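You operate a simulated robot arm through the tools that you are given. There is no shell and no other tool. Be economical: measure what you need, move in short steps, check, and stop when the job is done.

The job below is to be done with a simulated two-armed robot. You get a single attempt, and the scene is never put back.

## Task
Unscrew the teal powder jar and stir one scoop into cup G2.
Fine: lay the lid on the island bench's teal mat and leave the jar open; scoop and stir with the green stick till no streaks are left, stick back in the blue pot; the other jars stay closed, cups G1 and G3 as they are.

It is judged by the outcome, as a careful person would: the job done as asked, and still so three seconds after it is handed in. It fails if anything else is knocked over, pushed out of place, dropped, spilled or broken. Lids that push on must go on centred and level and be pressed home; caps that screw on are set level and turned clockwise until they are tight.

## Robot
Two 7-joint arms with two-finger parallel grippers on one trunk, on a base that drives. Base frame: it is fixed to the floor where the robot stands at the start and does not move with it; the origin is under the middle of the robot, x ahead of it, y to its left, z up. Lengths are in m, angles in rad, forces in N, time in s.
The left shoulder is at the start at [0.07, 0.163, 1.17], the right one opposite. Places, roughly: blue pot [0.6, 0.2, 0.9]; stick (2x1x15 cm) [0.6, 0.2, 0.9]. Payload 3.43 kg a hand.
The TCP of each hand is the grasp point between the finger pads, 0.034 m short of the fingertips. In the tool frame z runs along the fingers and y along their closing line. The gripper opens to 0.128 m. The fingers are 0.024 m wide and 0.012 m thick; the gripper's body (0.048 by 0.13 m) begins 0.096 m behind the TCP.
Orientation is that of the tool frame in the base frame, as [roll, pitch, yaw] about the fixed x, y, z axes, in that order (R = Rz(yaw) Ry(pitch) Rx(roll)). With the fingers straight down and closing along the base's y, the tool's x points along the base's -x, its y along +y and its z along -z.

## Interface
- The arms move only by the tool move_arm. It takes "left_commands", "right_commands" or both (then of equal length, played together; a hand with none holds still); each is a list of rows, each a list of 6 numbers: the shift along the tool's x, y, z in units of 500 mm (1.0 is 500 mm), then the turn, a rotation vector about the tool's x, y, z in units of 45 degrees (1.0 is 45 degrees). In form: [[x, y, z, ax, ay, az], ...]. A call has 1 to 8 rows; each row is the pose to reach, as a shift and turn from the pose commanded when the call began, along the tool's axes at that moment. "left_jaw" and "right_jaw" are, for a hand that has rows, the gripper command, from -1 (shut) to 1 (fully open), values between in proportion, set as the call begins (left out, the last holds). A call with a number of a shift or a turn outside -1 to 1 is refused whole. Rows are played at 5 a second. More than 0.05 m and 0.15 rad between two rows, or a gripper value outside its range, and nothing of the call is played. Where a pose cannot be reached the arm comes as near as it can. A force on the tool above 40 N (or 10 N above the force at the start of the call, whichever is more), or a blocked arm, ends the call early, and 0.2 s more pass. Each finger travels about 0.153 m/s and halts on what it meets, pressing with about 32 N; the grip force reading is that of the motor and also rises with nothing between the fingers. The clock runs only during rows and for 0.2 s after the last one: add rows that repeat a pose to give the fingers time. The reply holds the time, the measured pose of the TCP, the force on the tool along the base axes, the opening and the grip force, in the units named above and with some noise, with the torque about the TCP (base axes, N m) and any sound that the robot's microphone picked up, and new pictures: "show" is both (left out), scene, wrist or none (wrist: the cameras of the hands that moved).
- Cameras (640 x 400 px; columns grow to the right, rows downward): "scene" is now at [0.1461, -0.0125, 1.4079]; the picture's right is [-0.15, -0.99, 0.00], its down [-0.53, 0.08, -0.84] and it looks along [0.84, -0.12, -0.54] (base axes); focal length 255 px, centre (320, 200). "left" rides on the left gripper at [0.076, 0.011, -0.16] in its tool frame; the picture's right is [-0.15, 0.99, 0.00], its down [-0.88, -0.13, -0.46] and it looks along [-0.45, -0.07, 0.89] (tool axes); focal length 234 px, centre (320, 200). "right" rides on the right gripper at [0.076, -0.011, -0.16] in its tool frame; the picture's right is [0.15, 0.99, 0.00], its down [-0.88, 0.13, -0.46] and it looks along [-0.45, 0.07, 0.89] (tool axes); focal length 234 px, centre (320, 200). There is no depth. A picture from a camera that has moved, and an enlarged one, comes with that camera's place and axes in the base frame and with its lens. The place of the scene camera against the robot may be out by one fixed shift of up to 0.012 m in any direction.
- move_column(by): slides the trunk up (or, below 0, down) by that many m; the arms and the scene camera ride with it, the base frame stays. It gives what a move gives, with no picture.
- roll_base(legs): drives the robot by 1 to 6 legs, each [ahead, left, turn to the left] in m, m and rad, along the robot's own axes; the way and the turn of a leg run together, so that a leg with both is an arc; at most 1.5 m and 3.142 rad a leg. The arms and the cameras ride along, it lands a little off, and it stops where it bumps. It gives what a move gives, and a new picture of the scene camera.
- pan_tilt(pan, tilt): turns the head with the scene camera to pan (to the left, within 1.501 rad either way) and tilt (down, from -0.506 to 1.204), counted from straight ahead of the robot. It gives what a move gives, and a new picture of the scene camera.
- inspect(camera, box): a new picture of the part [left, top, right, bottom] of that camera's present view, enlarged. The clock stands still meanwhile.
- hand_in(): hands the job in; it is judged then, once.

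Go step by step. Nothing tells you exact positions but the pictures and the camera data: compare them with the known pose of the tool, close in by small moves and look again before you grip or let go. The budget is 120 turns and 260 pictures, counting those below and the enlarged ones. Unless the task says otherwise, let go and move clear before handing in, and close with one line.

The tools are called after ">>>" as a command line: name --argument value ..., lists and objects as JSON in quotes. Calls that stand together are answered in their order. move_arm: Moves the arms, as the interface text tells. Its arguments: {"type":"object","properties":{"left_commands":{"type":"array"},"left_jaw":{"type":"number"},"right_commands":{"type":"array"},"right_jaw":{"type":"number"},"show":{"type":"string","enum":["both","scene","wrist","none"]}},"required":[]} The other tools are called the same way: move_column (by) slides the trunk up or down; roll_base (legs) drives the base; pan_tilt (pan, tilt) turns the head that bears the scene camera; inspect (camera, box) takes an enlarged picture of a part of a camera's view; hand_in () hands the job in.

At the start:

```text
time_s: 0.0
left_tool_pos: [0.5996, 0.1469, 1.2611]
left_tcp_rot: [3.141, 0.001, -3.14]
left_force: [0.2, -0.4, -1.0]
left_torque: [0.0, 0.01, -0.01]
left_finger_gap: 0.128
left_grasp_force: 0.1
right_tool_pos: [0.4257, -0.2993, 1.2891]
right_tcp_rot: [-3.141, 0.001, -3.142]
right_force: [0.7, -0.4, -0.1]
right_torque: [0.03, 0.01, -0.04]
right_finger_gap: 0.1281
right_grasp_force: 0.0
trunk travel left (down, up): [-0.65, 0.29]
robot x, y, heading: [0.001, -0.003, -0.004]
head pan, tilt: [-0.148, 0.564]
```

scene: 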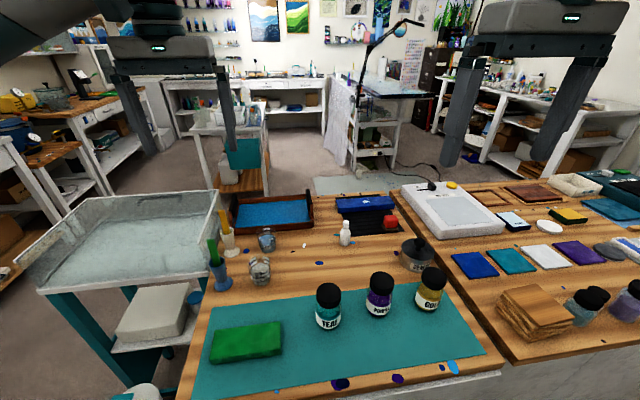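
right: 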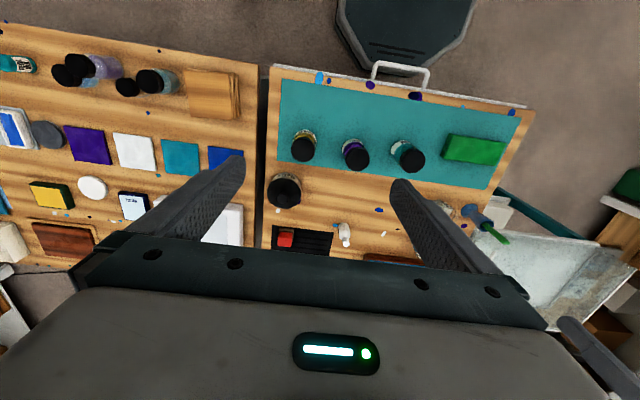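
left: 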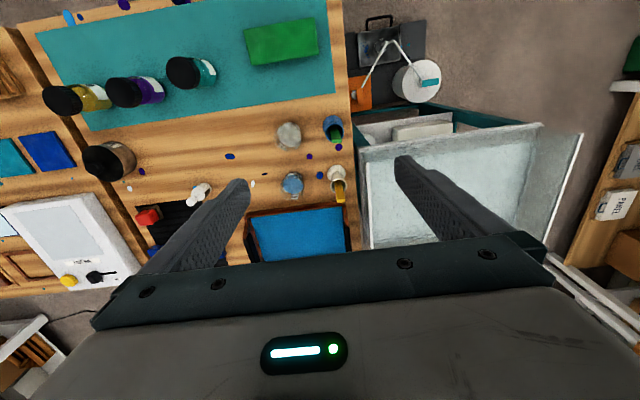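

I see the bench ahead with the teal mat, three jars (TEAL, purple, GOLD), some glass cups, and the blue and white pots holding sticks. I'll look closer before moving.

>>> inspect --camera "scene" --box '[180, 190, 340, 290]'

>>> inspect --camera "scene" --box '[300, 210, 460, 340]'

>>> inspect --camera "left" --box '[140, 20, 380, 220]'

>>> inspect --camera "scene" --box '[440, 170, 640, 340]'

```text
4.00 times, centred on (260, 240) of scene
camera zoom: at [0.1461, -0.0125, 1.4079], right [-0.15, -0.99, 0.0], down [-0.53, 0.08, -0.84], along [0.84, -0.12, -0.54], focal length 1019 px, centre (560, 40)
```

zoom: 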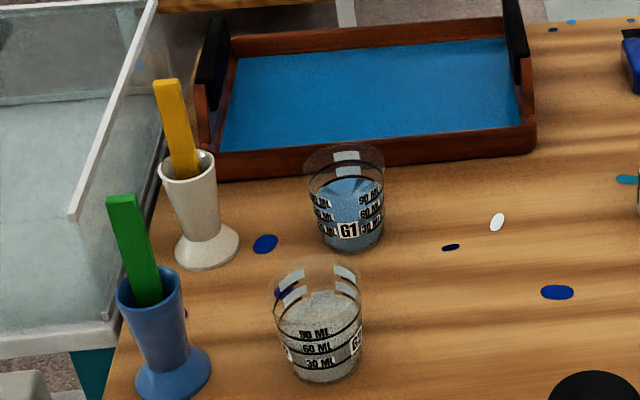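

```text
3.08 times, centred on (380, 275) of scene
camera zoom: at [0.1461, -0.0125, 1.4079], right [-0.15, -0.99, 0.0], down [-0.53, 0.08, -0.84], along [0.84, -0.12, -0.54], focal length 784 px, centre (135, -31)
```

zoom: 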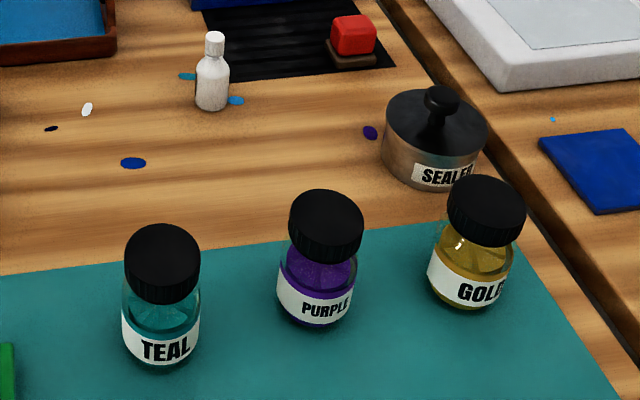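

```text
2.00 times, centred on (260, 120) of left
camera zoom: at [0.5248, 0.1583, 1.4212], right [0.15, 0.99, 0.0], down [0.88, -0.13, 0.46], along [0.45, -0.07, -0.89], focal length 468 px, centre (440, 360)
```

zoom: 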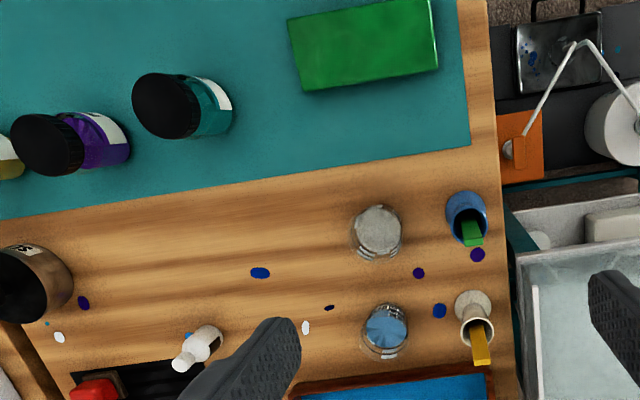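

```text
2.35 times, centred on (540, 255) of scene
camera zoom: at [0.1461, -0.0125, 1.4079], right [-0.15, -0.99, 0.0], down [-0.53, 0.08, -0.84], along [0.84, -0.12, -0.54], focal length 600 px, centre (-198, 71)
```

zoom: 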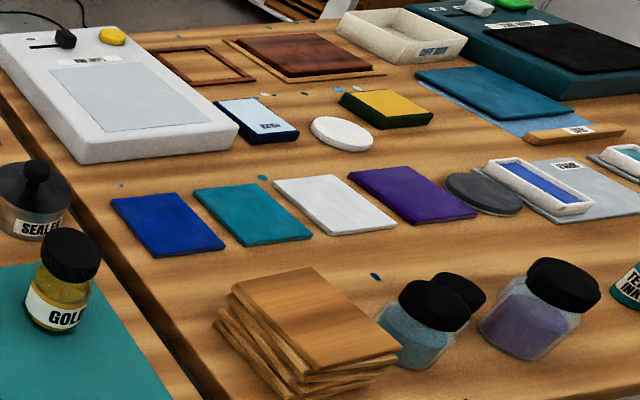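

The teal powder jar is around [0.48, -0.085] on the bench top at about z=0.86. G1 is the far cup. I still need to read the near cup's label and find the third cup.

>>> pan_tilt --pan 0.25 --tilt 0.85

>>> pan_tilt --pan 0.9 --tilt 0.6

>>> pan_tilt --pan -0.9 --tilt 0.6

```text
time_s: 0.9
left_tool_pos: [0.6018, 0.147, 1.2609]
left_tcp_rot: [3.141, 0.001, -3.139]
left_force: [-0.2, -0.1, -0.8]
left_torque: [0.01, -0.01, 0.01]
left_finger_gap: 0.1282
left_grasp_force: 0.2
right_tool_pos: [0.4272, -0.2995, 1.29]
right_tcp_rot: [-3.141, 0.0, -3.141]
right_force: [0.0, -0.1, -1.0]
right_torque: [0.02, 0.01, 0.0]
right_finger_gap: 0.1279
right_grasp_force: 0.1
trunk travel left (down, up): [-0.65, 0.29]
robot x, y, heading: [0.0026, -0.0019, 0.002]
head pan, tilt: [0.25, 0.85]
camera scene: at [0.1334, 0.0199, 1.3839], right [0.25, -0.97, 0.0], down [-0.73, -0.18, -0.66], along [0.64, 0.16, -0.75], focal length 255 px, centre (320, 200)
```

scene: 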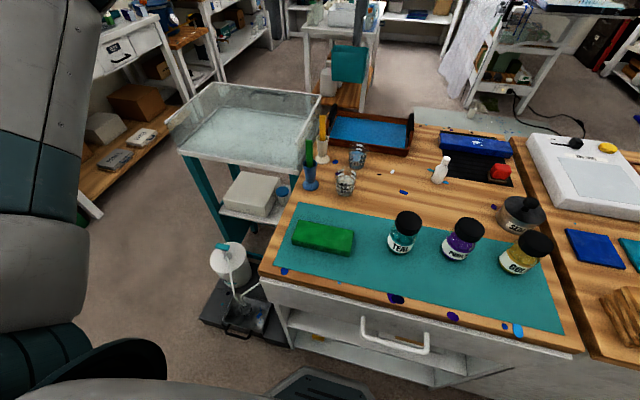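

```text
time_s: 1.9
left_tool_pos: [0.6, 0.1471, 1.2614]
left_tcp_rot: [-3.141, 0.001, -3.14]
left_force: [-0.2, -0.5, 0.7]
left_torque: [0.0, -0.01, -0.04]
left_finger_gap: 0.128
left_grasp_force: 0.1
right_tool_pos: [0.4266, -0.2987, 1.2899]
right_tcp_rot: [3.141, 0.001, 3.14]
right_force: [1.1, 0.2, -0.3]
right_torque: [0.02, 0.01, 0.01]
right_finger_gap: 0.128
right_grasp_force: 0.0
trunk travel left (down, up): [-0.65, 0.29]
robot x, y, heading: [0.0, 0.0028, -0.001]
head pan, tilt: [0.901, 0.6]
camera scene: at [0.1126, 0.0698, 1.4047], right [0.78, -0.62, 0.0], down [-0.35, -0.44, -0.82], along [0.51, 0.65, -0.57], focal length 255 px, centre (320, 200)
```

scene: 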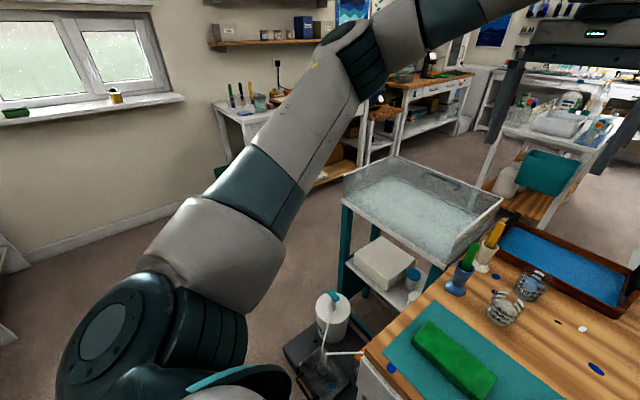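

```text
time_s: 3.7
left_tool_pos: [0.6017, 0.147, 1.2616]
left_tcp_rot: [3.141, -0.001, -3.141]
left_force: [0.1, -0.1, 0.1]
left_torque: [-0.01, 0.0, -0.01]
left_finger_gap: 0.128
left_grasp_force: 0.0
right_tool_pos: [0.4265, -0.2979, 1.289]
right_tcp_rot: [3.14, -0.001, 3.14]
right_force: [1.3, 0.3, -0.6]
right_torque: [0.0, 0.0, -0.04]
right_finger_gap: 0.1282
right_grasp_force: 0.1
trunk travel left (down, up): [-0.65, 0.29]
robot x, y, heading: [-0.0003, -0.001, -0.002]
head pan, tilt: [-0.901, 0.6]
camera scene: at [0.1126, -0.0686, 1.4047], right [-0.78, -0.62, 0.0], down [-0.35, 0.44, -0.82], along [0.51, -0.65, -0.57], focal length 255 px, centre (320, 200)
```

scene: 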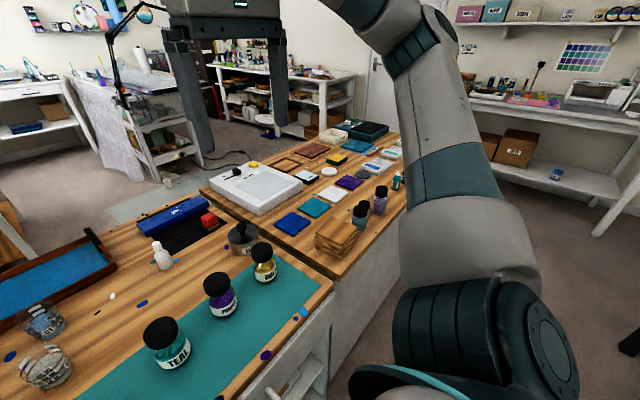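

Next I'll read the cup labels up close.

>>> inspect --camera "scene" --box '[0, 290, 120, 390]'

>>> inspect --camera "scene" --box '[540, 155, 600, 190]'

>>> pan_tilt --pan 0.3 --tilt 0.6

```text
4.00 times, centred on (60, 340) of scene
camera zoom: at [0.1126, -0.0686, 1.4047], right [-0.78, -0.62, 0.0], down [-0.35, 0.44, -0.82], along [0.51, -0.65, -0.57], focal length 1019 px, centre (1360, -360)
```

zoom: 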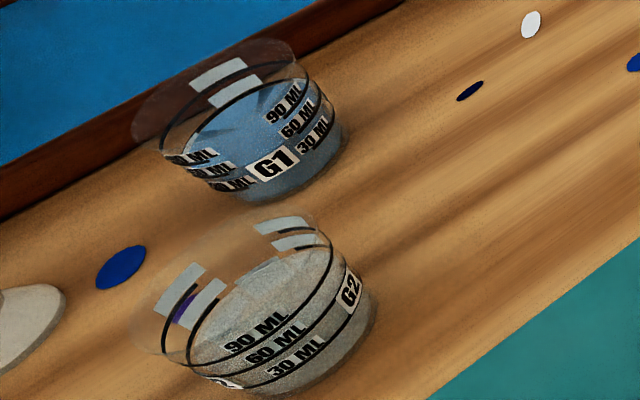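

```text
10.67 times, centred on (570, 172) of scene
camera zoom: at [0.1126, -0.0686, 1.4047], right [-0.78, -0.62, 0.0], down [-0.35, 0.44, -0.82], along [0.51, -0.65, -0.57], focal length 2718 px, centre (-2347, 493)
```

zoom: 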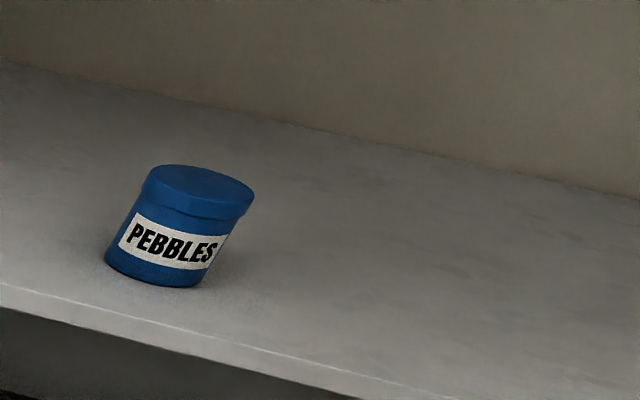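

```text
time_s: 5.1
left_tool_pos: [0.6007, 0.1476, 1.2606]
left_tcp_rot: [-3.141, 0.001, -3.139]
left_force: [0.8, -0.5, 1.1]
left_torque: [0.0, -0.03, -0.03]
left_finger_gap: 0.1279
left_grasp_force: 0.2
right_tool_pos: [0.4264, -0.2995, 1.289]
right_tcp_rot: [-3.141, 0.0, -3.14]
right_force: [0.2, -0.1, -1.3]
right_torque: [0.02, -0.03, 0.04]
right_finger_gap: 0.1279
right_grasp_force: 0.0
trunk travel left (down, up): [-0.65, 0.29]
robot x, y, heading: [-0.0012, -0.0007, -0.004]
head pan, tilt: [0.3, 0.6]
camera scene: at [0.1421, 0.0267, 1.4047], right [0.29, -0.96, 0.0], down [-0.54, -0.17, -0.82], along [0.79, 0.24, -0.57], focal length 255 px, centre (320, 200)
```

scene: 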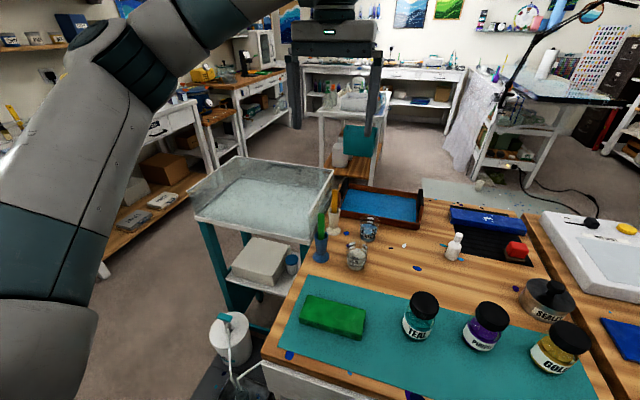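

Confirmed: the near cup is G2, at about [0.62, 0.075]. My plan is for the right hand to hold the teal jar's body from the robot's side, while the left hand unscrews the lid and handles the stick. First I'll swing the right hand to point forward.

>>> move_arm --right_commands '[[0.03, 0.03, 0.03, 0, -0.167, 0], [0.06, 0.06, 0.06, 0, -0.333, 0], [0.1, 0.1, 0.1, 0, -0.5, 0], [0.13, 0.13, 0.13, 0, -0.667, 0], [0.16, 0.17, 0.17, 0, -0.833, 0], [0.19, 0.2, 0.2, 0, -1.0, 0], [0.19, 0.2, 0.2, 0, -1.0, 0]]' --show "scene"

>>> pan_tilt --pan -0.1 --tilt 0.85

```text
time_s: 6.7
left_tool_pos: [0.6013, 0.1455, 1.2616]
left_tcp_rot: [-3.14, 0.0, -3.139]
left_force: [-0.2, 0.4, 0.1]
left_torque: [0.03, 0.01, 0.01]
left_finger_gap: 0.128
left_grasp_force: 0.2
right_tool_pos: [0.3794, -0.1823, 1.2743]
right_tcp_rot: [3.14, 0.786, 3.14]
right_force: [0.8, -0.2, -0.2]
right_torque: [0.03, -0.01, 0.04]
right_finger_gap: 0.1279
right_grasp_force: 0.0
right hand out of reach, approached as far as the arm can: row 5, 6, 7
trunk travel left (down, up): [-0.65, 0.29]
robot x, y, heading: [0.0006, 0.0032, -0.002]
head pan, tilt: [0.3, 0.6]
camera scene: at [0.1422, 0.0255, 1.4047], right [0.3, -0.96, 0.0], down [-0.54, -0.17, -0.83], along [0.79, 0.24, -0.56], focal length 255 px, centre (320, 200)
```

scene: 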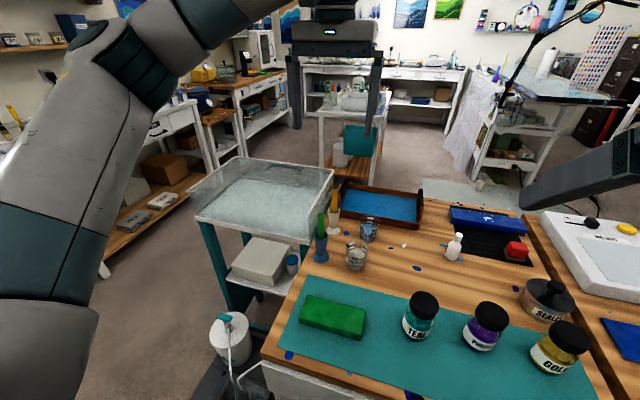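

```text
time_s: 7.6
left_tool_pos: [0.6017, 0.1481, 1.2619]
left_tcp_rot: [-3.141, -0.001, -3.139]
left_force: [-0.5, 0.1, -0.2]
left_torque: [0.01, 0.04, 0.0]
left_finger_gap: 0.128
left_grasp_force: 0.1
right_tool_pos: [0.3801, -0.1811, 1.2734]
right_tcp_rot: [-3.141, 0.786, -3.141]
right_force: [0.8, 0.4, -0.6]
right_torque: [0.01, -0.02, 0.01]
right_finger_gap: 0.1279
right_grasp_force: 0.0
trunk travel left (down, up): [-0.65, 0.29]
robot x, y, heading: [0.0019, -0.0012, 0.0]
head pan, tilt: [-0.099, 0.85]
camera scene: at [0.1354, -0.0067, 1.3839], right [-0.1, -1.0, 0.0], down [-0.75, 0.07, -0.66], along [0.66, -0.07, -0.75], focal length 255 px, centre (320, 200)
```

scene: 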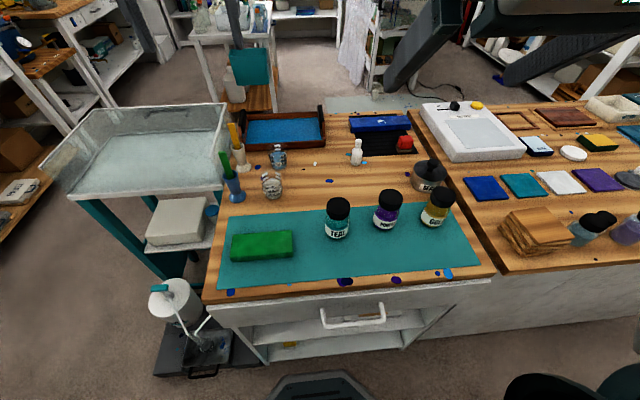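

The right hand can't pitch this close to the body, so I'll back the base up a bit and lower the trunk.

>>> roll_base --legs '[[-0.13, 0, 0]]'

>>> move_column --by -0.15

>>> move_arm --right_commands '[[0.0, 0.04, 0.0, 0, -0.1, 0], [0.0, 0.08, 0.0, 0, -0.2, 0], [0.0, 0.12, 0.0, 0, -0.3, 0], [0.0, 0.16, 0.0, 0, -0.4, 0], [0.0, 0.2, 0.0, 0, -0.5, 0], [0.0, 0.2, 0.0, 0, -0.5, 0]]' --show "both"

```text
time_s: 8.8
left_tool_pos: [0.4715, 0.1474, 1.2596]
left_tcp_rot: [3.142, -0.003, -3.14]
left_force: [0.2, -0.5, -0.3]
left_torque: [0.02, 0.01, -0.04]
left_finger_gap: 0.128
left_grasp_force: 0.1
right_tool_pos: [0.2505, -0.1805, 1.274]
right_tcp_rot: [-3.141, 0.782, 3.141]
right_force: [0.7, 0.6, 0.4]
right_torque: [-0.03, 0.0, 0.02]
right_finger_gap: 0.1282
right_grasp_force: 0.1
trunk travel left (down, up): [-0.65, 0.29]
robot x, y, heading: [-0.129, -0.0026, 0.004]
head pan, tilt: [-0.099, 0.85]
camera scene: at [0.0063, -0.007, 1.3836], right [-0.1, -1.0, 0.0], down [-0.75, 0.07, -0.66], along [0.66, -0.07, -0.75], focal length 255 px, centre (320, 200)
```

scene: 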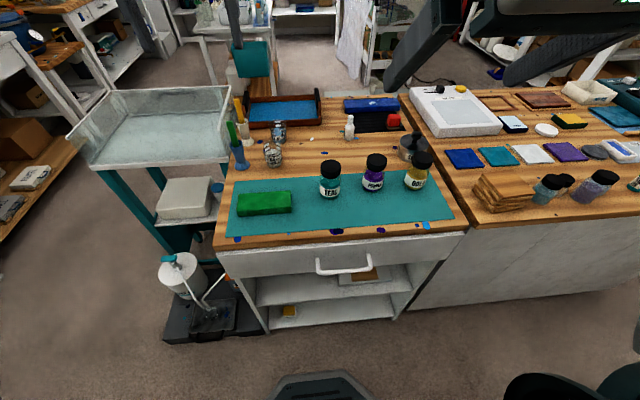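

```text
time_s: 10.6
left_tool_pos: [0.4714, 0.1479, 1.1118]
left_tcp_rot: [-3.14, 0.001, -3.14]
left_force: [0.3, 0.0, 0.1]
left_torque: [-0.02, -0.02, -0.04]
left_finger_gap: 0.128
left_grasp_force: 0.1
right_tool_pos: [0.2497, -0.1804, 1.1235]
right_tcp_rot: [3.141, 0.784, -3.141]
right_force: [0.2, -0.2, -0.3]
right_torque: [-0.03, -0.01, -0.02]
right_finger_gap: 0.1279
right_grasp_force: 0.0
trunk travel left (down, up): [-0.5, 0.44]
robot x, y, heading: [-0.1332, 0.0022, -0.002]
head pan, tilt: [-0.099, 0.85]
```

```text
time_s: 12.0
left_tool_pos: [0.4715, 0.147, 1.1111]
left_tcp_rot: [-3.141, -0.001, -3.139]
left_force: [-0.1, -0.7, 0.0]
left_torque: [-0.01, 0.01, 0.0]
left_finger_gap: 0.1279
left_grasp_force: 0.1
right_tool_pos: [0.2657, -0.0553, 1.1549]
right_tcp_rot: [3.139, 1.175, 3.138]
right_force: [0.7, -0.8, 0.0]
right_torque: [0.0, -0.01, 0.0]
right_finger_gap: 0.1281
right_grasp_force: 0.0
right hand out of reach, approached as far as the arm can: row 1, 2, 3, 4, 5, 6
trunk travel left (down, up): [-0.5, 0.44]
robot x, y, heading: [-0.1295, -0.0023, -0.001]
head pan, tilt: [-0.099, 0.85]
camera scene: at [0.0053, -0.008, 1.2338], right [-0.1, -1.0, 0.0], down [-0.75, 0.07, -0.66], along [0.66, -0.06, -0.75], focal length 255 px, centre (320, 200)
camera right: at [0.088, -0.0668, 1.1478], right [-0.06, 0.99, -0.13], down [-0.08, 0.13, 0.99], along [1.0, 0.07, 0.07], focal length 234 px, centre (320, 200)
```

scene: 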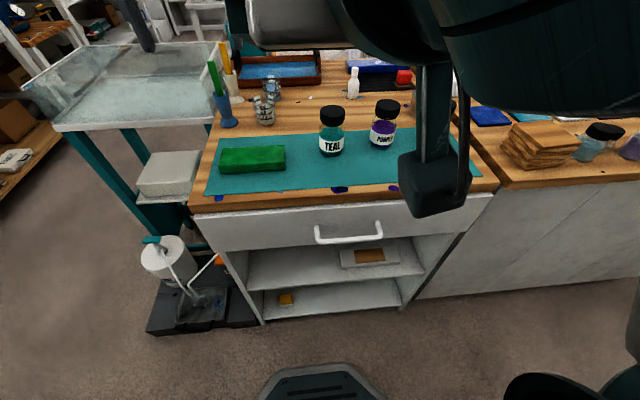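
right: 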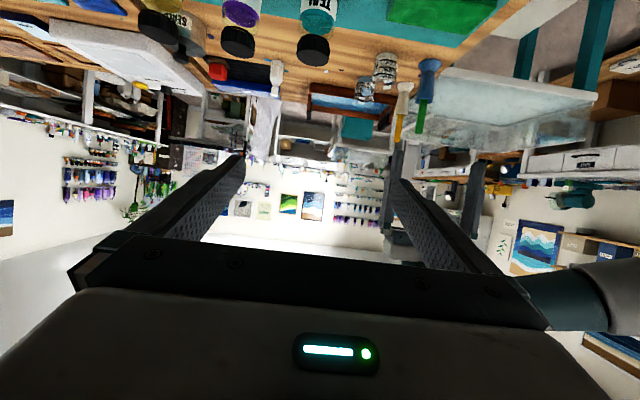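

Backing off worked. Now I'll bring the right hand down in front of the teal jar with the fingers opened to about 8 cm.

>>> move_arm --right_commands '[[0.045, -0.008, 0.053, 0, 0, 0], [0.09, -0.015, 0.106, 0, 0, 0], [0.137, -0.022, 0.16, 0, 0, 0], [0.183, -0.03, 0.212, 0, 0, 0], [0.229, -0.04, 0.265, 0, 0, 0], [0.275, -0.05, 0.318, 0, 0, 0], [0.32, -0.06, 0.371, 0, 0, 0], [0.32, -0.06, 0.371, 0, 0, 0]]' --right_jaw 0.25 --show "both"

```text
time_s: 13.8
left_tool_pos: [0.4707, 0.1484, 1.111]
left_tcp_rot: [-3.141, 0.0, -3.141]
left_force: [-0.1, 0.1, -0.9]
left_torque: [-0.01, -0.03, 0.01]
left_finger_gap: 0.1279
left_grasp_force: 0.1
right_tool_pos: [0.4092, -0.0543, 0.9384]
right_tcp_rot: [-3.139, 1.176, -3.141]
right_force: [0.1, 0.4, 0.1]
right_torque: [0.01, 0.02, -0.01]
right_finger_gap: 0.0801
right_grasp_force: 0.0
right hand out of reach, approached as far as the arm can: row 1, 2, 3, 4, 5, 6, 7, 8
trunk travel left (down, up): [-0.5, 0.44]
robot x, y, heading: [-0.131, -0.0013, 0.005]
head pan, tilt: [-0.099, 0.85]
camera scene: at [0.0045, -0.0065, 1.2339], right [-0.1, -1.0, 0.0], down [-0.75, 0.07, -0.66], along [0.66, -0.07, -0.75], focal length 255 px, centre (320, 200)
camera right: at [0.2321, -0.0667, 0.9311], right [-0.06, 0.99, -0.14], down [-0.08, 0.13, 0.99], along [0.99, 0.07, 0.07], focal length 234 px, centre (320, 200)
```

scene: 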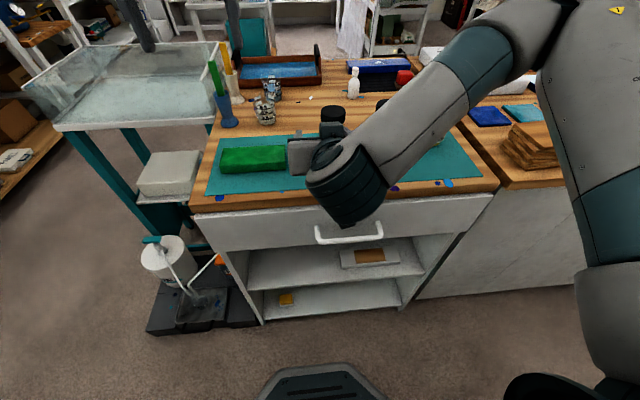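
right: 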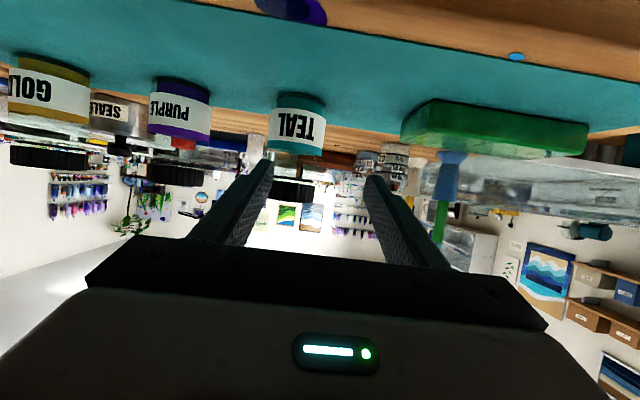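

The jar is clearly visible, with its centre near [0.48, -0.083], the lid spanning about z 0.934–0.956 and the glass below that. I'll yaw the hand 20° so it approaches from the robot's right, which suits the arm better.

>>> move_arm --right_commands '[[0.005, -0.015, 0, -0.103, 0, -0.043], [0.01, -0.03, 0, -0.205, 0, -0.086], [0.02, -0.045, 0, -0.308, 0, -0.128], [0.03, -0.06, 0, -0.41, 0, -0.171], [0.03, -0.06, 0, -0.41, 0, -0.171]]' --show "both"

```text
time_s: 15.0
left_tool_pos: [0.4716, 0.1481, 1.1109]
left_tcp_rot: [-3.14, 0.001, -3.138]
left_force: [0.5, 0.5, -0.3]
left_torque: [0.03, -0.01, 0.05]
left_finger_gap: 0.1281
left_grasp_force: 0.0
right_tool_pos: [0.4439, -0.0719, 0.9271]
right_tcp_rot: [-3.14, 1.175, -2.788]
right_force: [0.3, -0.3, -0.7]
right_torque: [-0.01, -0.03, -0.04]
right_finger_gap: 0.0802
right_grasp_force: 0.2
right hand out of reach, approached as far as the arm can: row 1, 2, 3, 4, 5
trunk travel left (down, up): [-0.5, 0.44]
robot x, y, heading: [-0.1319, 0.0007, 0.001]
head pan, tilt: [-0.099, 0.85]
camera scene: at [0.0053, -0.0061, 1.2338], right [-0.1, -1.0, 0.0], down [-0.75, 0.07, -0.66], along [0.66, -0.07, -0.75], focal length 255 px, centre (320, 200)
camera right: at [0.2807, -0.1444, 0.919], right [-0.39, 0.91, -0.14], down [-0.12, 0.1, 0.99], along [0.91, 0.4, 0.07], focal length 234 px, centre (320, 200)
```

scene: 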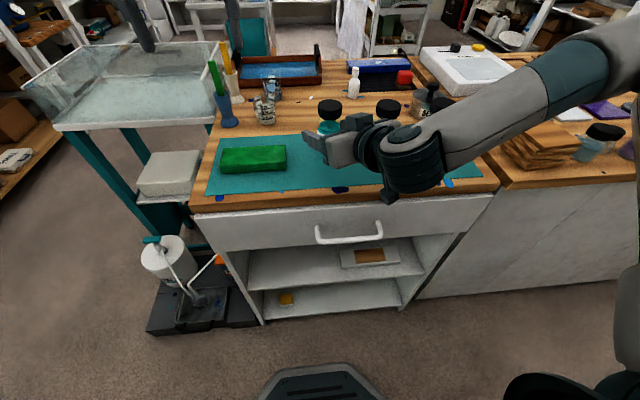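
right: 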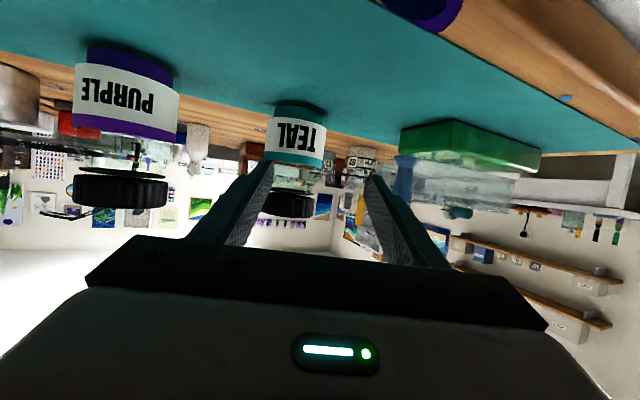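

The hand is still too close to the shoulder, so I'll back the base another 12 cm. The fingers withdraw straight away from the jar.

>>> roll_base --legs '[[-0.12, 0, 0]]'

>>> move_arm --right_commands '[[0.0, 0.0, 0.02, 0, 0, 0], [0.0, 0.0, 0.04, 0, 0, 0], [0.0, 0.0, 0.04, 0, 0, 0]]' --show "wrist"

```text
time_s: 16.2
left_tool_pos: [0.3524, 0.1478, 1.1103]
left_tcp_rot: [3.141, -0.001, -3.139]
left_force: [-0.1, -0.2, -0.7]
left_torque: [0.0, -0.01, -0.05]
left_finger_gap: 0.128
left_grasp_force: 0.1
right_tool_pos: [0.3253, -0.073, 0.9262]
right_tcp_rot: [3.142, 1.176, -2.792]
right_force: [-0.2, 0.4, 0.4]
right_torque: [-0.05, 0.01, -0.01]
right_finger_gap: 0.08
right_grasp_force: 0.1
trunk travel left (down, up): [-0.5, 0.44]
robot x, y, heading: [-0.2551, -0.0026, -0.0]
head pan, tilt: [-0.099, 0.85]
camera scene: at [-0.114, -0.0071, 1.2339], right [-0.1, -1.0, 0.0], down [-0.75, 0.07, -0.66], along [0.66, -0.06, -0.75], focal length 255 px, centre (320, 200)
```

scene: 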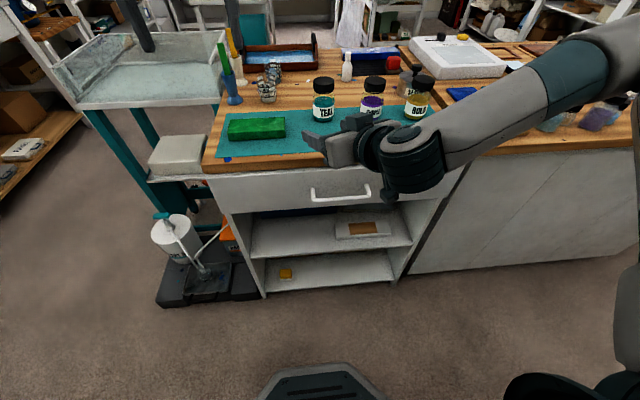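

```text
time_s: 17.0
left_tool_pos: [0.3525, 0.1483, 1.1114]
left_tcp_rot: [3.141, 0.0, -3.138]
left_force: [0.1, -0.1, -0.1]
left_torque: [0.0, 0.03, 0.01]
left_finger_gap: 0.1278
left_grasp_force: 0.0
right_tool_pos: [0.3424, -0.0666, 0.9197]
right_tcp_rot: [3.14, 1.174, -2.791]
right_force: [0.0, -0.1, 0.3]
right_torque: [-0.03, 0.0, 0.0]
right_finger_gap: 0.0802
right_grasp_force: 0.0
trunk travel left (down, up): [-0.5, 0.44]
robot x, y, heading: [-0.2478, -0.0033, 0.002]
head pan, tilt: [-0.099, 0.85]
camera right: at [0.1798, -0.1387, 0.9117], right [-0.39, 0.91, -0.13], down [-0.12, 0.09, 0.99], along [0.91, 0.4, 0.07], focal length 234 px, centre (320, 200)
```

right: 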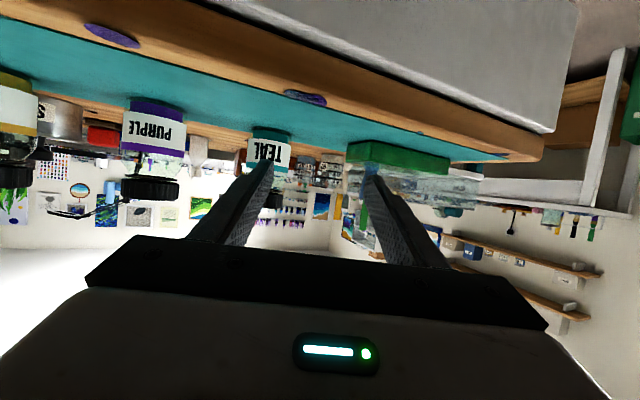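

Now the poses are reachable. I'll move to a pre-grasp point 6 cm short of the jar at body height.

>>> move_arm --right_commands '[[0.003, -0.042, 0.03, 0, 0, 0], [0.006, -0.084, 0.08, 0, 0, 0], [0.009, -0.126, 0.143, 0, 0, 0], [0.009, -0.126, 0.143, 0, 0, 0]]' --show "both"

```text
time_s: 18.0
left_tool_pos: [0.3518, 0.1484, 1.1116]
left_tcp_rot: [-3.141, 0.0, -3.139]
left_force: [-0.3, 0.0, 0.0]
left_torque: [0.04, -0.02, 0.0]
left_finger_gap: 0.1279
left_grasp_force: 0.0
right_tool_pos: [0.4235, -0.1054, 0.8868]
right_tcp_rot: [-3.139, 1.178, -2.788]
right_force: [-0.2, 0.1, -0.5]
right_torque: [0.01, 0.0, -0.02]
right_finger_gap: 0.08
right_grasp_force: 0.0
trunk travel left (down, up): [-0.5, 0.44]
robot x, y, heading: [-0.2473, -0.0015, -0.001]
head pan, tilt: [-0.099, 0.85]
camera scene: at [-0.114, -0.0067, 1.2339], right [-0.1, -1.0, 0.0], down [-0.75, 0.07, -0.66], along [0.66, -0.06, -0.75], focal length 255 px, centre (320, 200)
camera right: at [0.2609, -0.1759, 0.8791], right [-0.39, 0.91, -0.14], down [-0.12, 0.1, 0.99], along [0.91, 0.4, 0.07], focal length 234 px, centre (320, 200)
```

scene: 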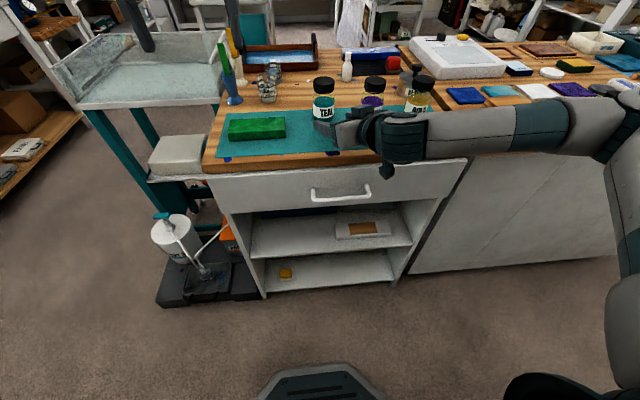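
right: 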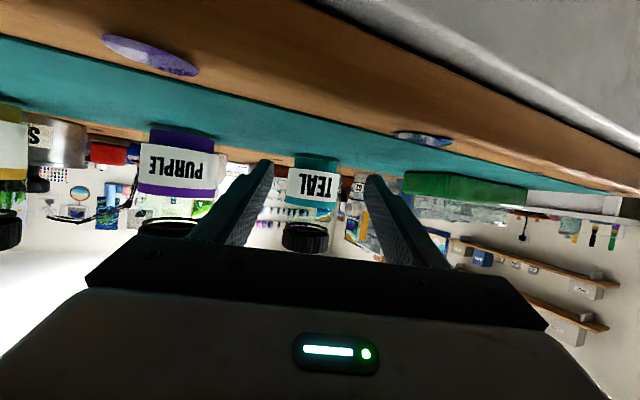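

The jar is nearly centred, about 5 mm off. I'll correct for that and advance around the jar.

>>> move_arm --right_commands '[[-0.012, -0.01, 0.028, 0, 0, 0], [-0.023, -0.01, 0.056, 0, 0, 0], [-0.034, -0.01, 0.083, 0, 0, 0], [-0.046, -0.01, 0.111, 0, 0, 0], [-0.046, -0.01, 0.111, 0, 0, 0]]' --show "both"

```text
time_s: 19.2
left_tool_pos: [0.3527, 0.147, 1.1113]
left_tcp_rot: [-3.141, 0.0, -3.139]
left_force: [-0.1, 0.4, 0.1]
left_torque: [0.02, -0.06, -0.01]
left_finger_gap: 0.1281
left_grasp_force: 0.1
right_tool_pos: [0.4819, -0.0883, 0.8872]
right_tcp_rot: [-3.141, 1.174, -2.793]
right_force: [0.0, -0.4, 0.3]
right_torque: [0.01, -0.01, -0.02]
right_finger_gap: 0.0799
right_grasp_force: 0.0
trunk travel left (down, up): [-0.5, 0.44]
robot x, y, heading: [-0.2502, 0.0018, -0.001]
head pan, tilt: [-0.099, 0.85]
camera scene: at [-0.1136, -0.0073, 1.2339], right [-0.1, -1.0, 0.0], down [-0.75, 0.07, -0.66], along [0.66, -0.06, -0.75], focal length 255 px, centre (320, 200)
camera right: at [0.3193, -0.1599, 0.8794], right [-0.39, 0.91, -0.13], down [-0.12, 0.09, 0.99], along [0.91, 0.4, 0.07], focal length 234 px, centre (320, 200)
```

scene: 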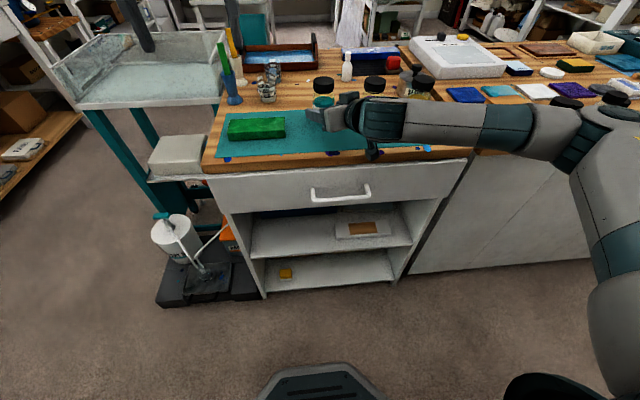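
right: 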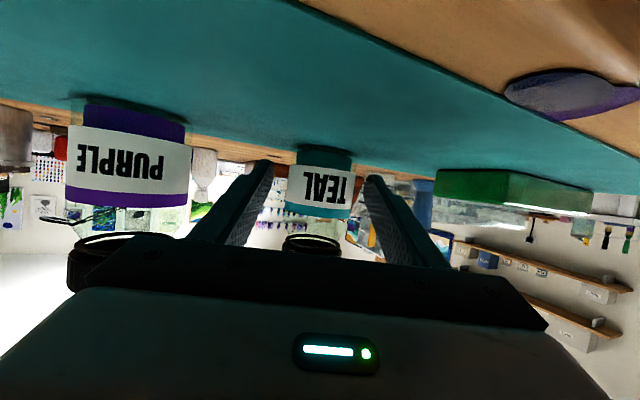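

The jar is centred between the pads, so I'll close the right gripper on it.

>>> move_arm --right_commands '[[0, 0, 0, 0, 0, 0], [0, 0, 0, 0, 0, 0], [0, 0, 0, 0, 0, 0], [0, 0, 0, 0, 0, 0]]' --right_jaw -0.5 --show "wrist"

>>> inspect --camera "scene" --box '[200, 30, 440, 180]'

```text
time_s: 20.2
left_tool_pos: [0.3518, 0.1472, 1.1111]
left_tcp_rot: [-3.141, 0.0, -3.138]
left_force: [-0.3, -0.2, -0.1]
left_torque: [-0.04, 0.02, 0.0]
left_finger_gap: 0.128
left_grasp_force: 0.0
right_tool_pos: [0.483, -0.0877, 0.8874]
right_tcp_rot: [3.139, 1.174, -2.79]
right_force: [0.2, 1.0, -0.4]
right_torque: [0.01, 0.01, 0.01]
right_finger_gap: 0.0545
right_grasp_force: 31.9
trunk travel left (down, up): [-0.5, 0.44]
robot x, y, heading: [-0.2513, -0.0019, -0.001]
head pan, tilt: [-0.099, 0.85]
camera right: at [0.3194, -0.1598, 0.8792], right [-0.39, 0.91, -0.14], down [-0.12, 0.09, 0.99], along [0.91, 0.4, 0.07], focal length 234 px, centre (320, 200)
```

right: 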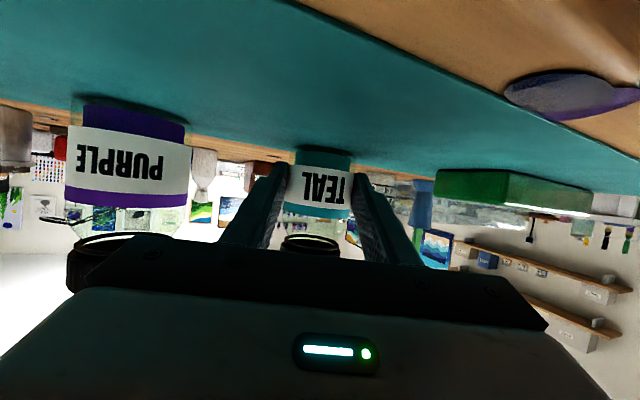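

```text
2.67 times, centred on (320, 105) of scene
camera zoom: at [-0.1133, -0.007, 1.2338], right [-0.1, -1.0, 0.0], down [-0.75, 0.07, -0.66], along [0.66, -0.06, -0.75], focal length 680 px, centre (320, 453)
```

zoom: 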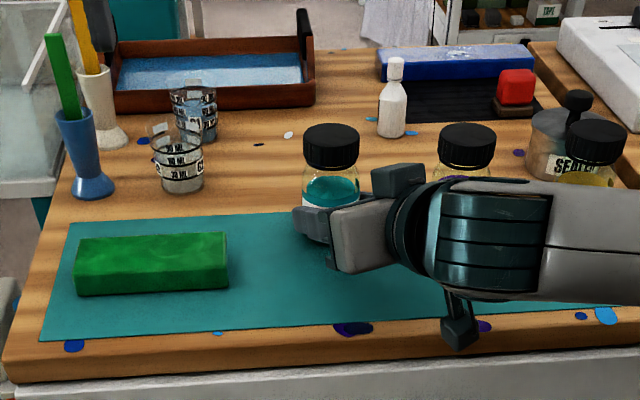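

The jar is held firmly (54.5 mm). Now the left hand goes above the lid.

>>> move_arm --left_commands '[[-0.037, -0.06, 0.0, 0, 0, 0], [-0.075, -0.13, 0.0, 0, 0, 0], [-0.112, -0.2, 0.0, 0, 0, 0], [-0.15, -0.27, 0, 0, 0, 0], [-0.19, -0.34, 0.0, 0, 0, 0], [-0.225, -0.4, 0.0, 0, 0, 0], [-0.262, -0.472, 0.0, 0, 0, 0], [-0.262, -0.472, 0.0, 0, 0, 0]]' --show "both"

```text
time_s: 22.0
left_tool_pos: [0.4507, -0.0672, 1.0994]
left_tcp_rot: [3.141, 0.001, -3.139]
left_force: [1.0, -0.3, -0.9]
left_torque: [0.01, -0.03, 0.01]
left_finger_gap: 0.128
left_grasp_force: 0.0
left hand out of reach, approached as far as the arm can: row 6, 7, 8
right_tool_pos: [0.4817, -0.0887, 0.8873]
right_tcp_rot: [3.139, 1.176, -2.789]
right_force: [-0.7, 0.6, -1.2]
right_torque: [-0.03, 0.04, 0.03]
right_finger_gap: 0.0546
right_grasp_force: 32.1
trunk travel left (down, up): [-0.5, 0.44]
robot x, y, heading: [-0.2458, 0.0026, -0.003]
head pan, tilt: [-0.099, 0.85]
camera scene: at [-0.1134, -0.007, 1.2338], right [-0.1, -1.0, 0.0], down [-0.75, 0.07, -0.66], along [0.66, -0.06, -0.75], focal length 255 px, centre (320, 200)
camera left: at [0.3735, -0.0565, 1.2596], right [0.14, 0.99, 0.0], down [0.88, -0.13, 0.46], along [0.45, -0.07, -0.89], focal length 234 px, centre (320, 200)
```

scene: 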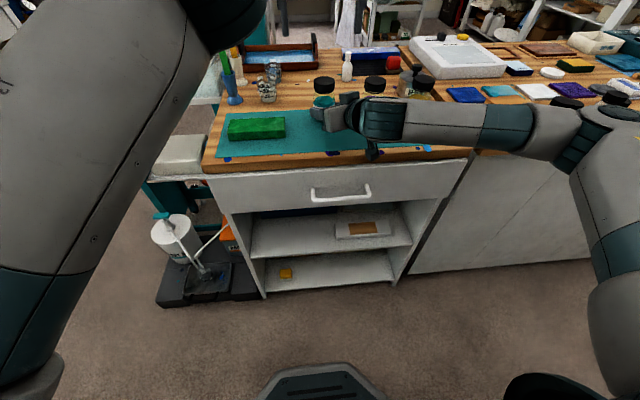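
left: 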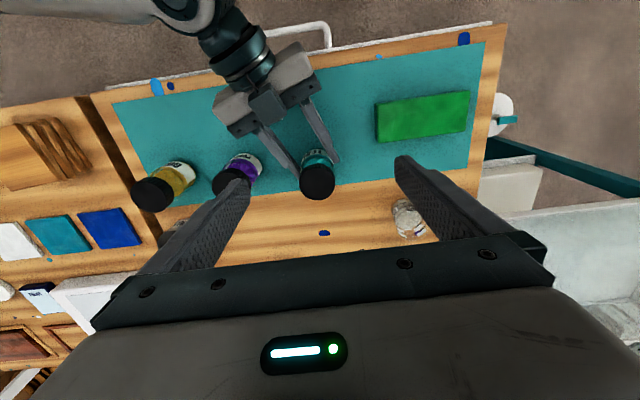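

The left hand can't quite reach from here. I'll release the jar, retreat the right hand, drive 11 cm forward and re-grip, which suits both arms.

>>> move_arm --right_commands '[[0, 0, 0, 0, 0, 0], [0, 0, 0, 0, 0, 0], [0.02, 0, -0.05, 0, 0, 0], [0.045, 0, -0.11, 0, 0, 0], [0.07, 0, -0.17, 0, 0, 0], [0.093, 0, -0.222, 0, 0, 0], [0.093, 0, -0.222, 0, 0, 0]]' --right_jaw 0.25 --show "wrist"

>>> roll_base --legs '[[0.09, 0, 0]]'

>>> move_arm --right_commands '[[0, 0, 0, 0, 0, 0]]' --show "wrist"

```text
time_s: 23.6
left_tool_pos: [0.4502, -0.066, 1.0989]
left_tcp_rot: [-3.14, 0.0, -3.139]
left_force: [-0.3, -1.3, 0.1]
left_torque: [-0.01, 0.01, -0.02]
left_finger_gap: 0.1281
left_grasp_force: 0.1
right_tool_pos: [0.3708, -0.1297, 0.8872]
right_tcp_rot: [3.141, 1.174, -2.79]
right_force: [-0.1, 0.4, -0.3]
right_torque: [0.01, 0.0, -0.05]
right_finger_gap: 0.0799
right_grasp_force: 0.1
trunk travel left (down, up): [-0.5, 0.44]
robot x, y, heading: [-0.2497, 0.0021, 0.004]
head pan, tilt: [-0.099, 0.85]
camera right: at [0.2067, -0.2006, 0.8796], right [-0.39, 0.91, -0.14], down [-0.12, 0.09, 0.99], along [0.91, 0.4, 0.07], focal length 234 px, centre (320, 200)
```

right: 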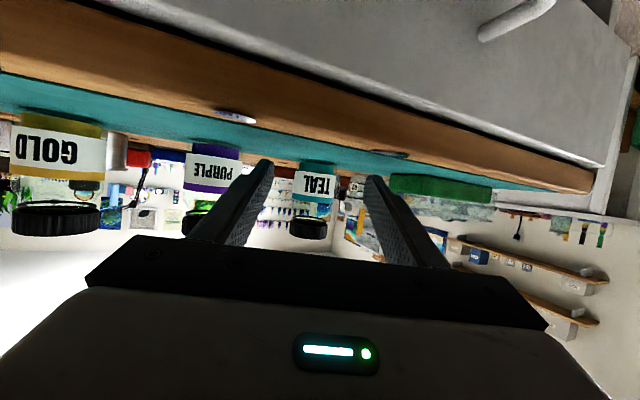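

```text
time_s: 24.7
left_tool_pos: [0.5419, -0.0677, 1.0993]
left_tcp_rot: [3.139, 0.001, -3.138]
left_force: [0.4, -0.3, -0.5]
left_torque: [-0.02, 0.04, 0.02]
left_finger_gap: 0.1281
left_grasp_force: 0.1
right_tool_pos: [0.4609, -0.1287, 0.8871]
right_tcp_rot: [-3.14, 1.175, -2.794]
right_force: [-0.4, 0.6, 0.2]
right_torque: [-0.02, -0.04, -0.02]
right_finger_gap: 0.0801
right_grasp_force: 0.1
trunk travel left (down, up): [-0.5, 0.44]
robot x, y, heading: [-0.1587, -0.0012, 0.002]
head pan, tilt: [-0.099, 0.85]
camera scene: at [-0.0221, -0.0071, 1.2337], right [-0.1, -1.0, 0.0], down [-0.75, 0.07, -0.66], along [0.66, -0.06, -0.75], focal length 255 px, centre (320, 200)
```

scene: 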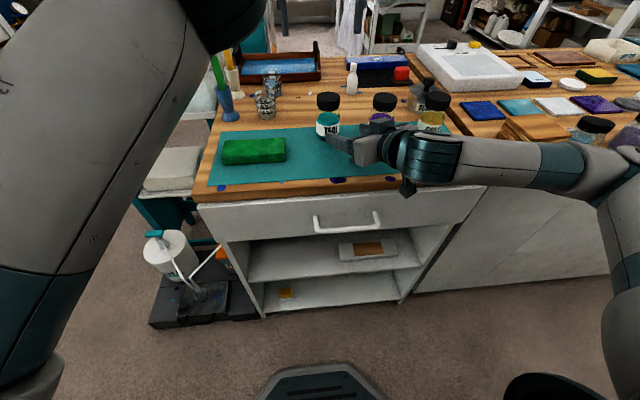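

```text
time_s: 25.1
left_tool_pos: [0.5399, -0.0675, 1.0997]
left_tcp_rot: [3.14, -0.001, -3.139]
left_force: [1.0, 0.5, -0.2]
left_torque: [-0.03, 0.0, -0.02]
left_finger_gap: 0.128
left_grasp_force: 0.1
right_tool_pos: [0.4598, -0.1281, 0.8878]
right_tcp_rot: [-3.141, 1.175, -2.793]
right_force: [-0.2, 0.2, -0.2]
right_torque: [-0.02, 0.02, -0.02]
right_finger_gap: 0.0799
right_grasp_force: 0.1
trunk travel left (down, up): [-0.5, 0.44]
robot x, y, heading: [-0.1576, 0.0008, 0.002]
head pan, tilt: [-0.099, 0.85]
camera right: at [0.2966, -0.2007, 0.8799], right [-0.39, 0.91, -0.14], down [-0.12, 0.09, 0.99], along [0.91, 0.4, 0.07], focal length 234 px, centre (320, 200)
```

right: 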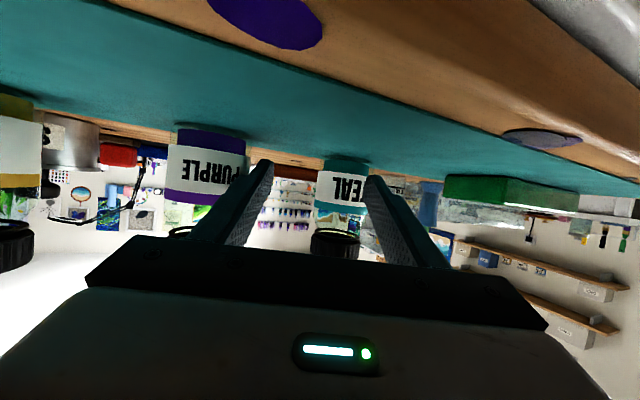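

The drive may have nudged the jar with the left finger. I'll check closely.

>>> inspect --camera "right" --box '[240, 130, 420, 270]'

>>> inspect --camera "scene" --box '[200, 60, 440, 210]'

>>> inspect --camera "left" --box '[200, 0, 440, 150]'

```text
2.86 times, centred on (330, 200) of right
camera zoom: at [0.2966, -0.2007, 0.8799], right [-0.39, 0.91, -0.14], down [-0.12, 0.09, 0.99], along [0.91, 0.4, 0.07], focal length 669 px, centre (291, 200)
```

zoom: 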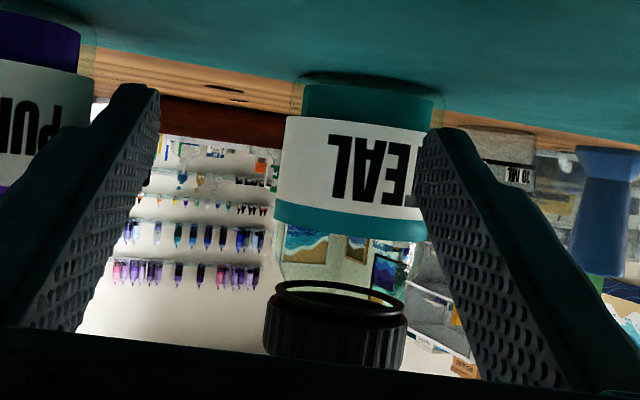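

```text
2.67 times, centred on (320, 135) of scene
camera zoom: at [-0.0235, -0.0071, 1.2339], right [-0.1, -1.0, 0.0], down [-0.75, 0.07, -0.66], along [0.66, -0.06, -0.75], focal length 680 px, centre (320, 373)
```

zoom: 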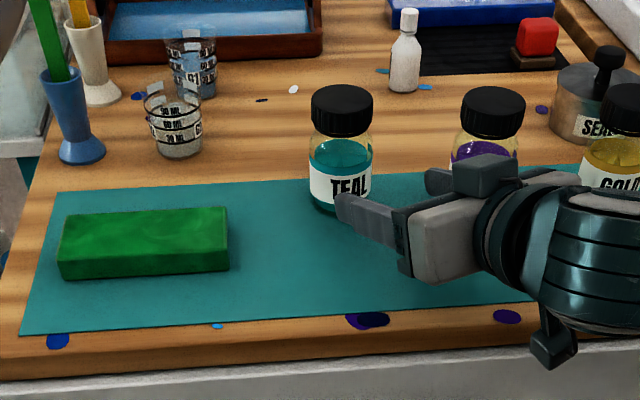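

```text
2.67 times, centred on (320, 75) of left
camera zoom: at [0.4634, -0.0566, 1.2599], right [0.14, 0.99, 0.0], down [0.88, -0.13, 0.46], along [0.45, -0.07, -0.89], focal length 624 px, centre (320, 533)
```

zoom: 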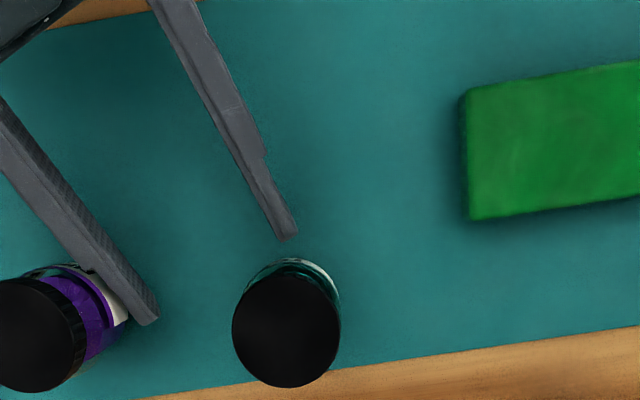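

The finger pushed the jar about 2.5 cm forward but it's still upright, now near [0.51, -0.081]. I'll retreat slightly, re-centre and advance again.

>>> move_arm --right_commands '[[0.0154, 0, -0.037, 0, 0, 0], [0.031, 0.0, -0.074, 0, 0, 0], [0.031, 0.027, -0.074, 0, 0, 0], [0.031, 0.054, -0.074, 0, 0, 0], [0.0, 0.054, 0.0, 0, 0, 0], [0.0, 0.054, 0.0, 0, 0, 0]]' --show "wrist"

>>> inspect --camera "left" --box '[200, 0, 440, 150]'

```text
time_s: 26.5
left_tool_pos: [0.5403, -0.0673, 1.0998]
left_tcp_rot: [-3.141, 0.0, -3.139]
left_force: [-1.2, 1.0, -0.4]
left_torque: [0.01, -0.02, 0.02]
left_finger_gap: 0.1281
left_grasp_force: 0.0
right_tool_pos: [0.4511, -0.1042, 0.8875]
right_tcp_rot: [3.141, 1.175, -2.793]
right_force: [-0.4, 0.3, -0.6]
right_torque: [-0.01, 0.01, 0.03]
right_finger_gap: 0.0801
right_grasp_force: 0.0
right hand out of reach, approached as far as the arm can: row 2, 3, 4
trunk travel left (down, up): [-0.5, 0.44]
robot x, y, heading: [-0.1591, 0.0001, 0.004]
head pan, tilt: [-0.099, 0.85]
camera right: at [0.288, -0.1762, 0.8804], right [-0.39, 0.91, -0.14], down [-0.12, 0.09, 0.99], along [0.91, 0.4, 0.07], focal length 234 px, centre (320, 200)
```

right: 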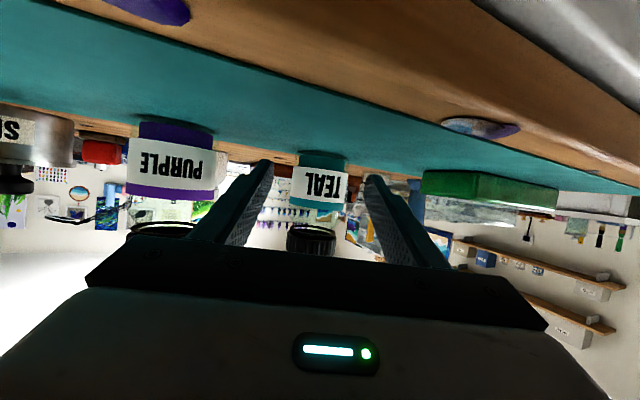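

```text
2.67 times, centred on (320, 75) of left
camera zoom: at [0.4634, -0.0569, 1.2598], right [0.14, 0.99, 0.0], down [0.88, -0.13, 0.46], along [0.45, -0.07, -0.89], focal length 624 px, centre (320, 533)
```

zoom: 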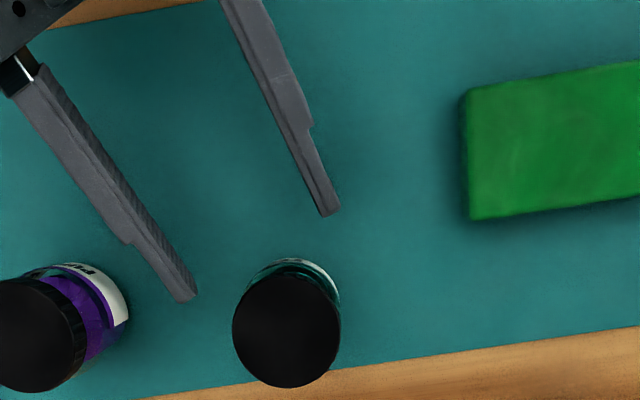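

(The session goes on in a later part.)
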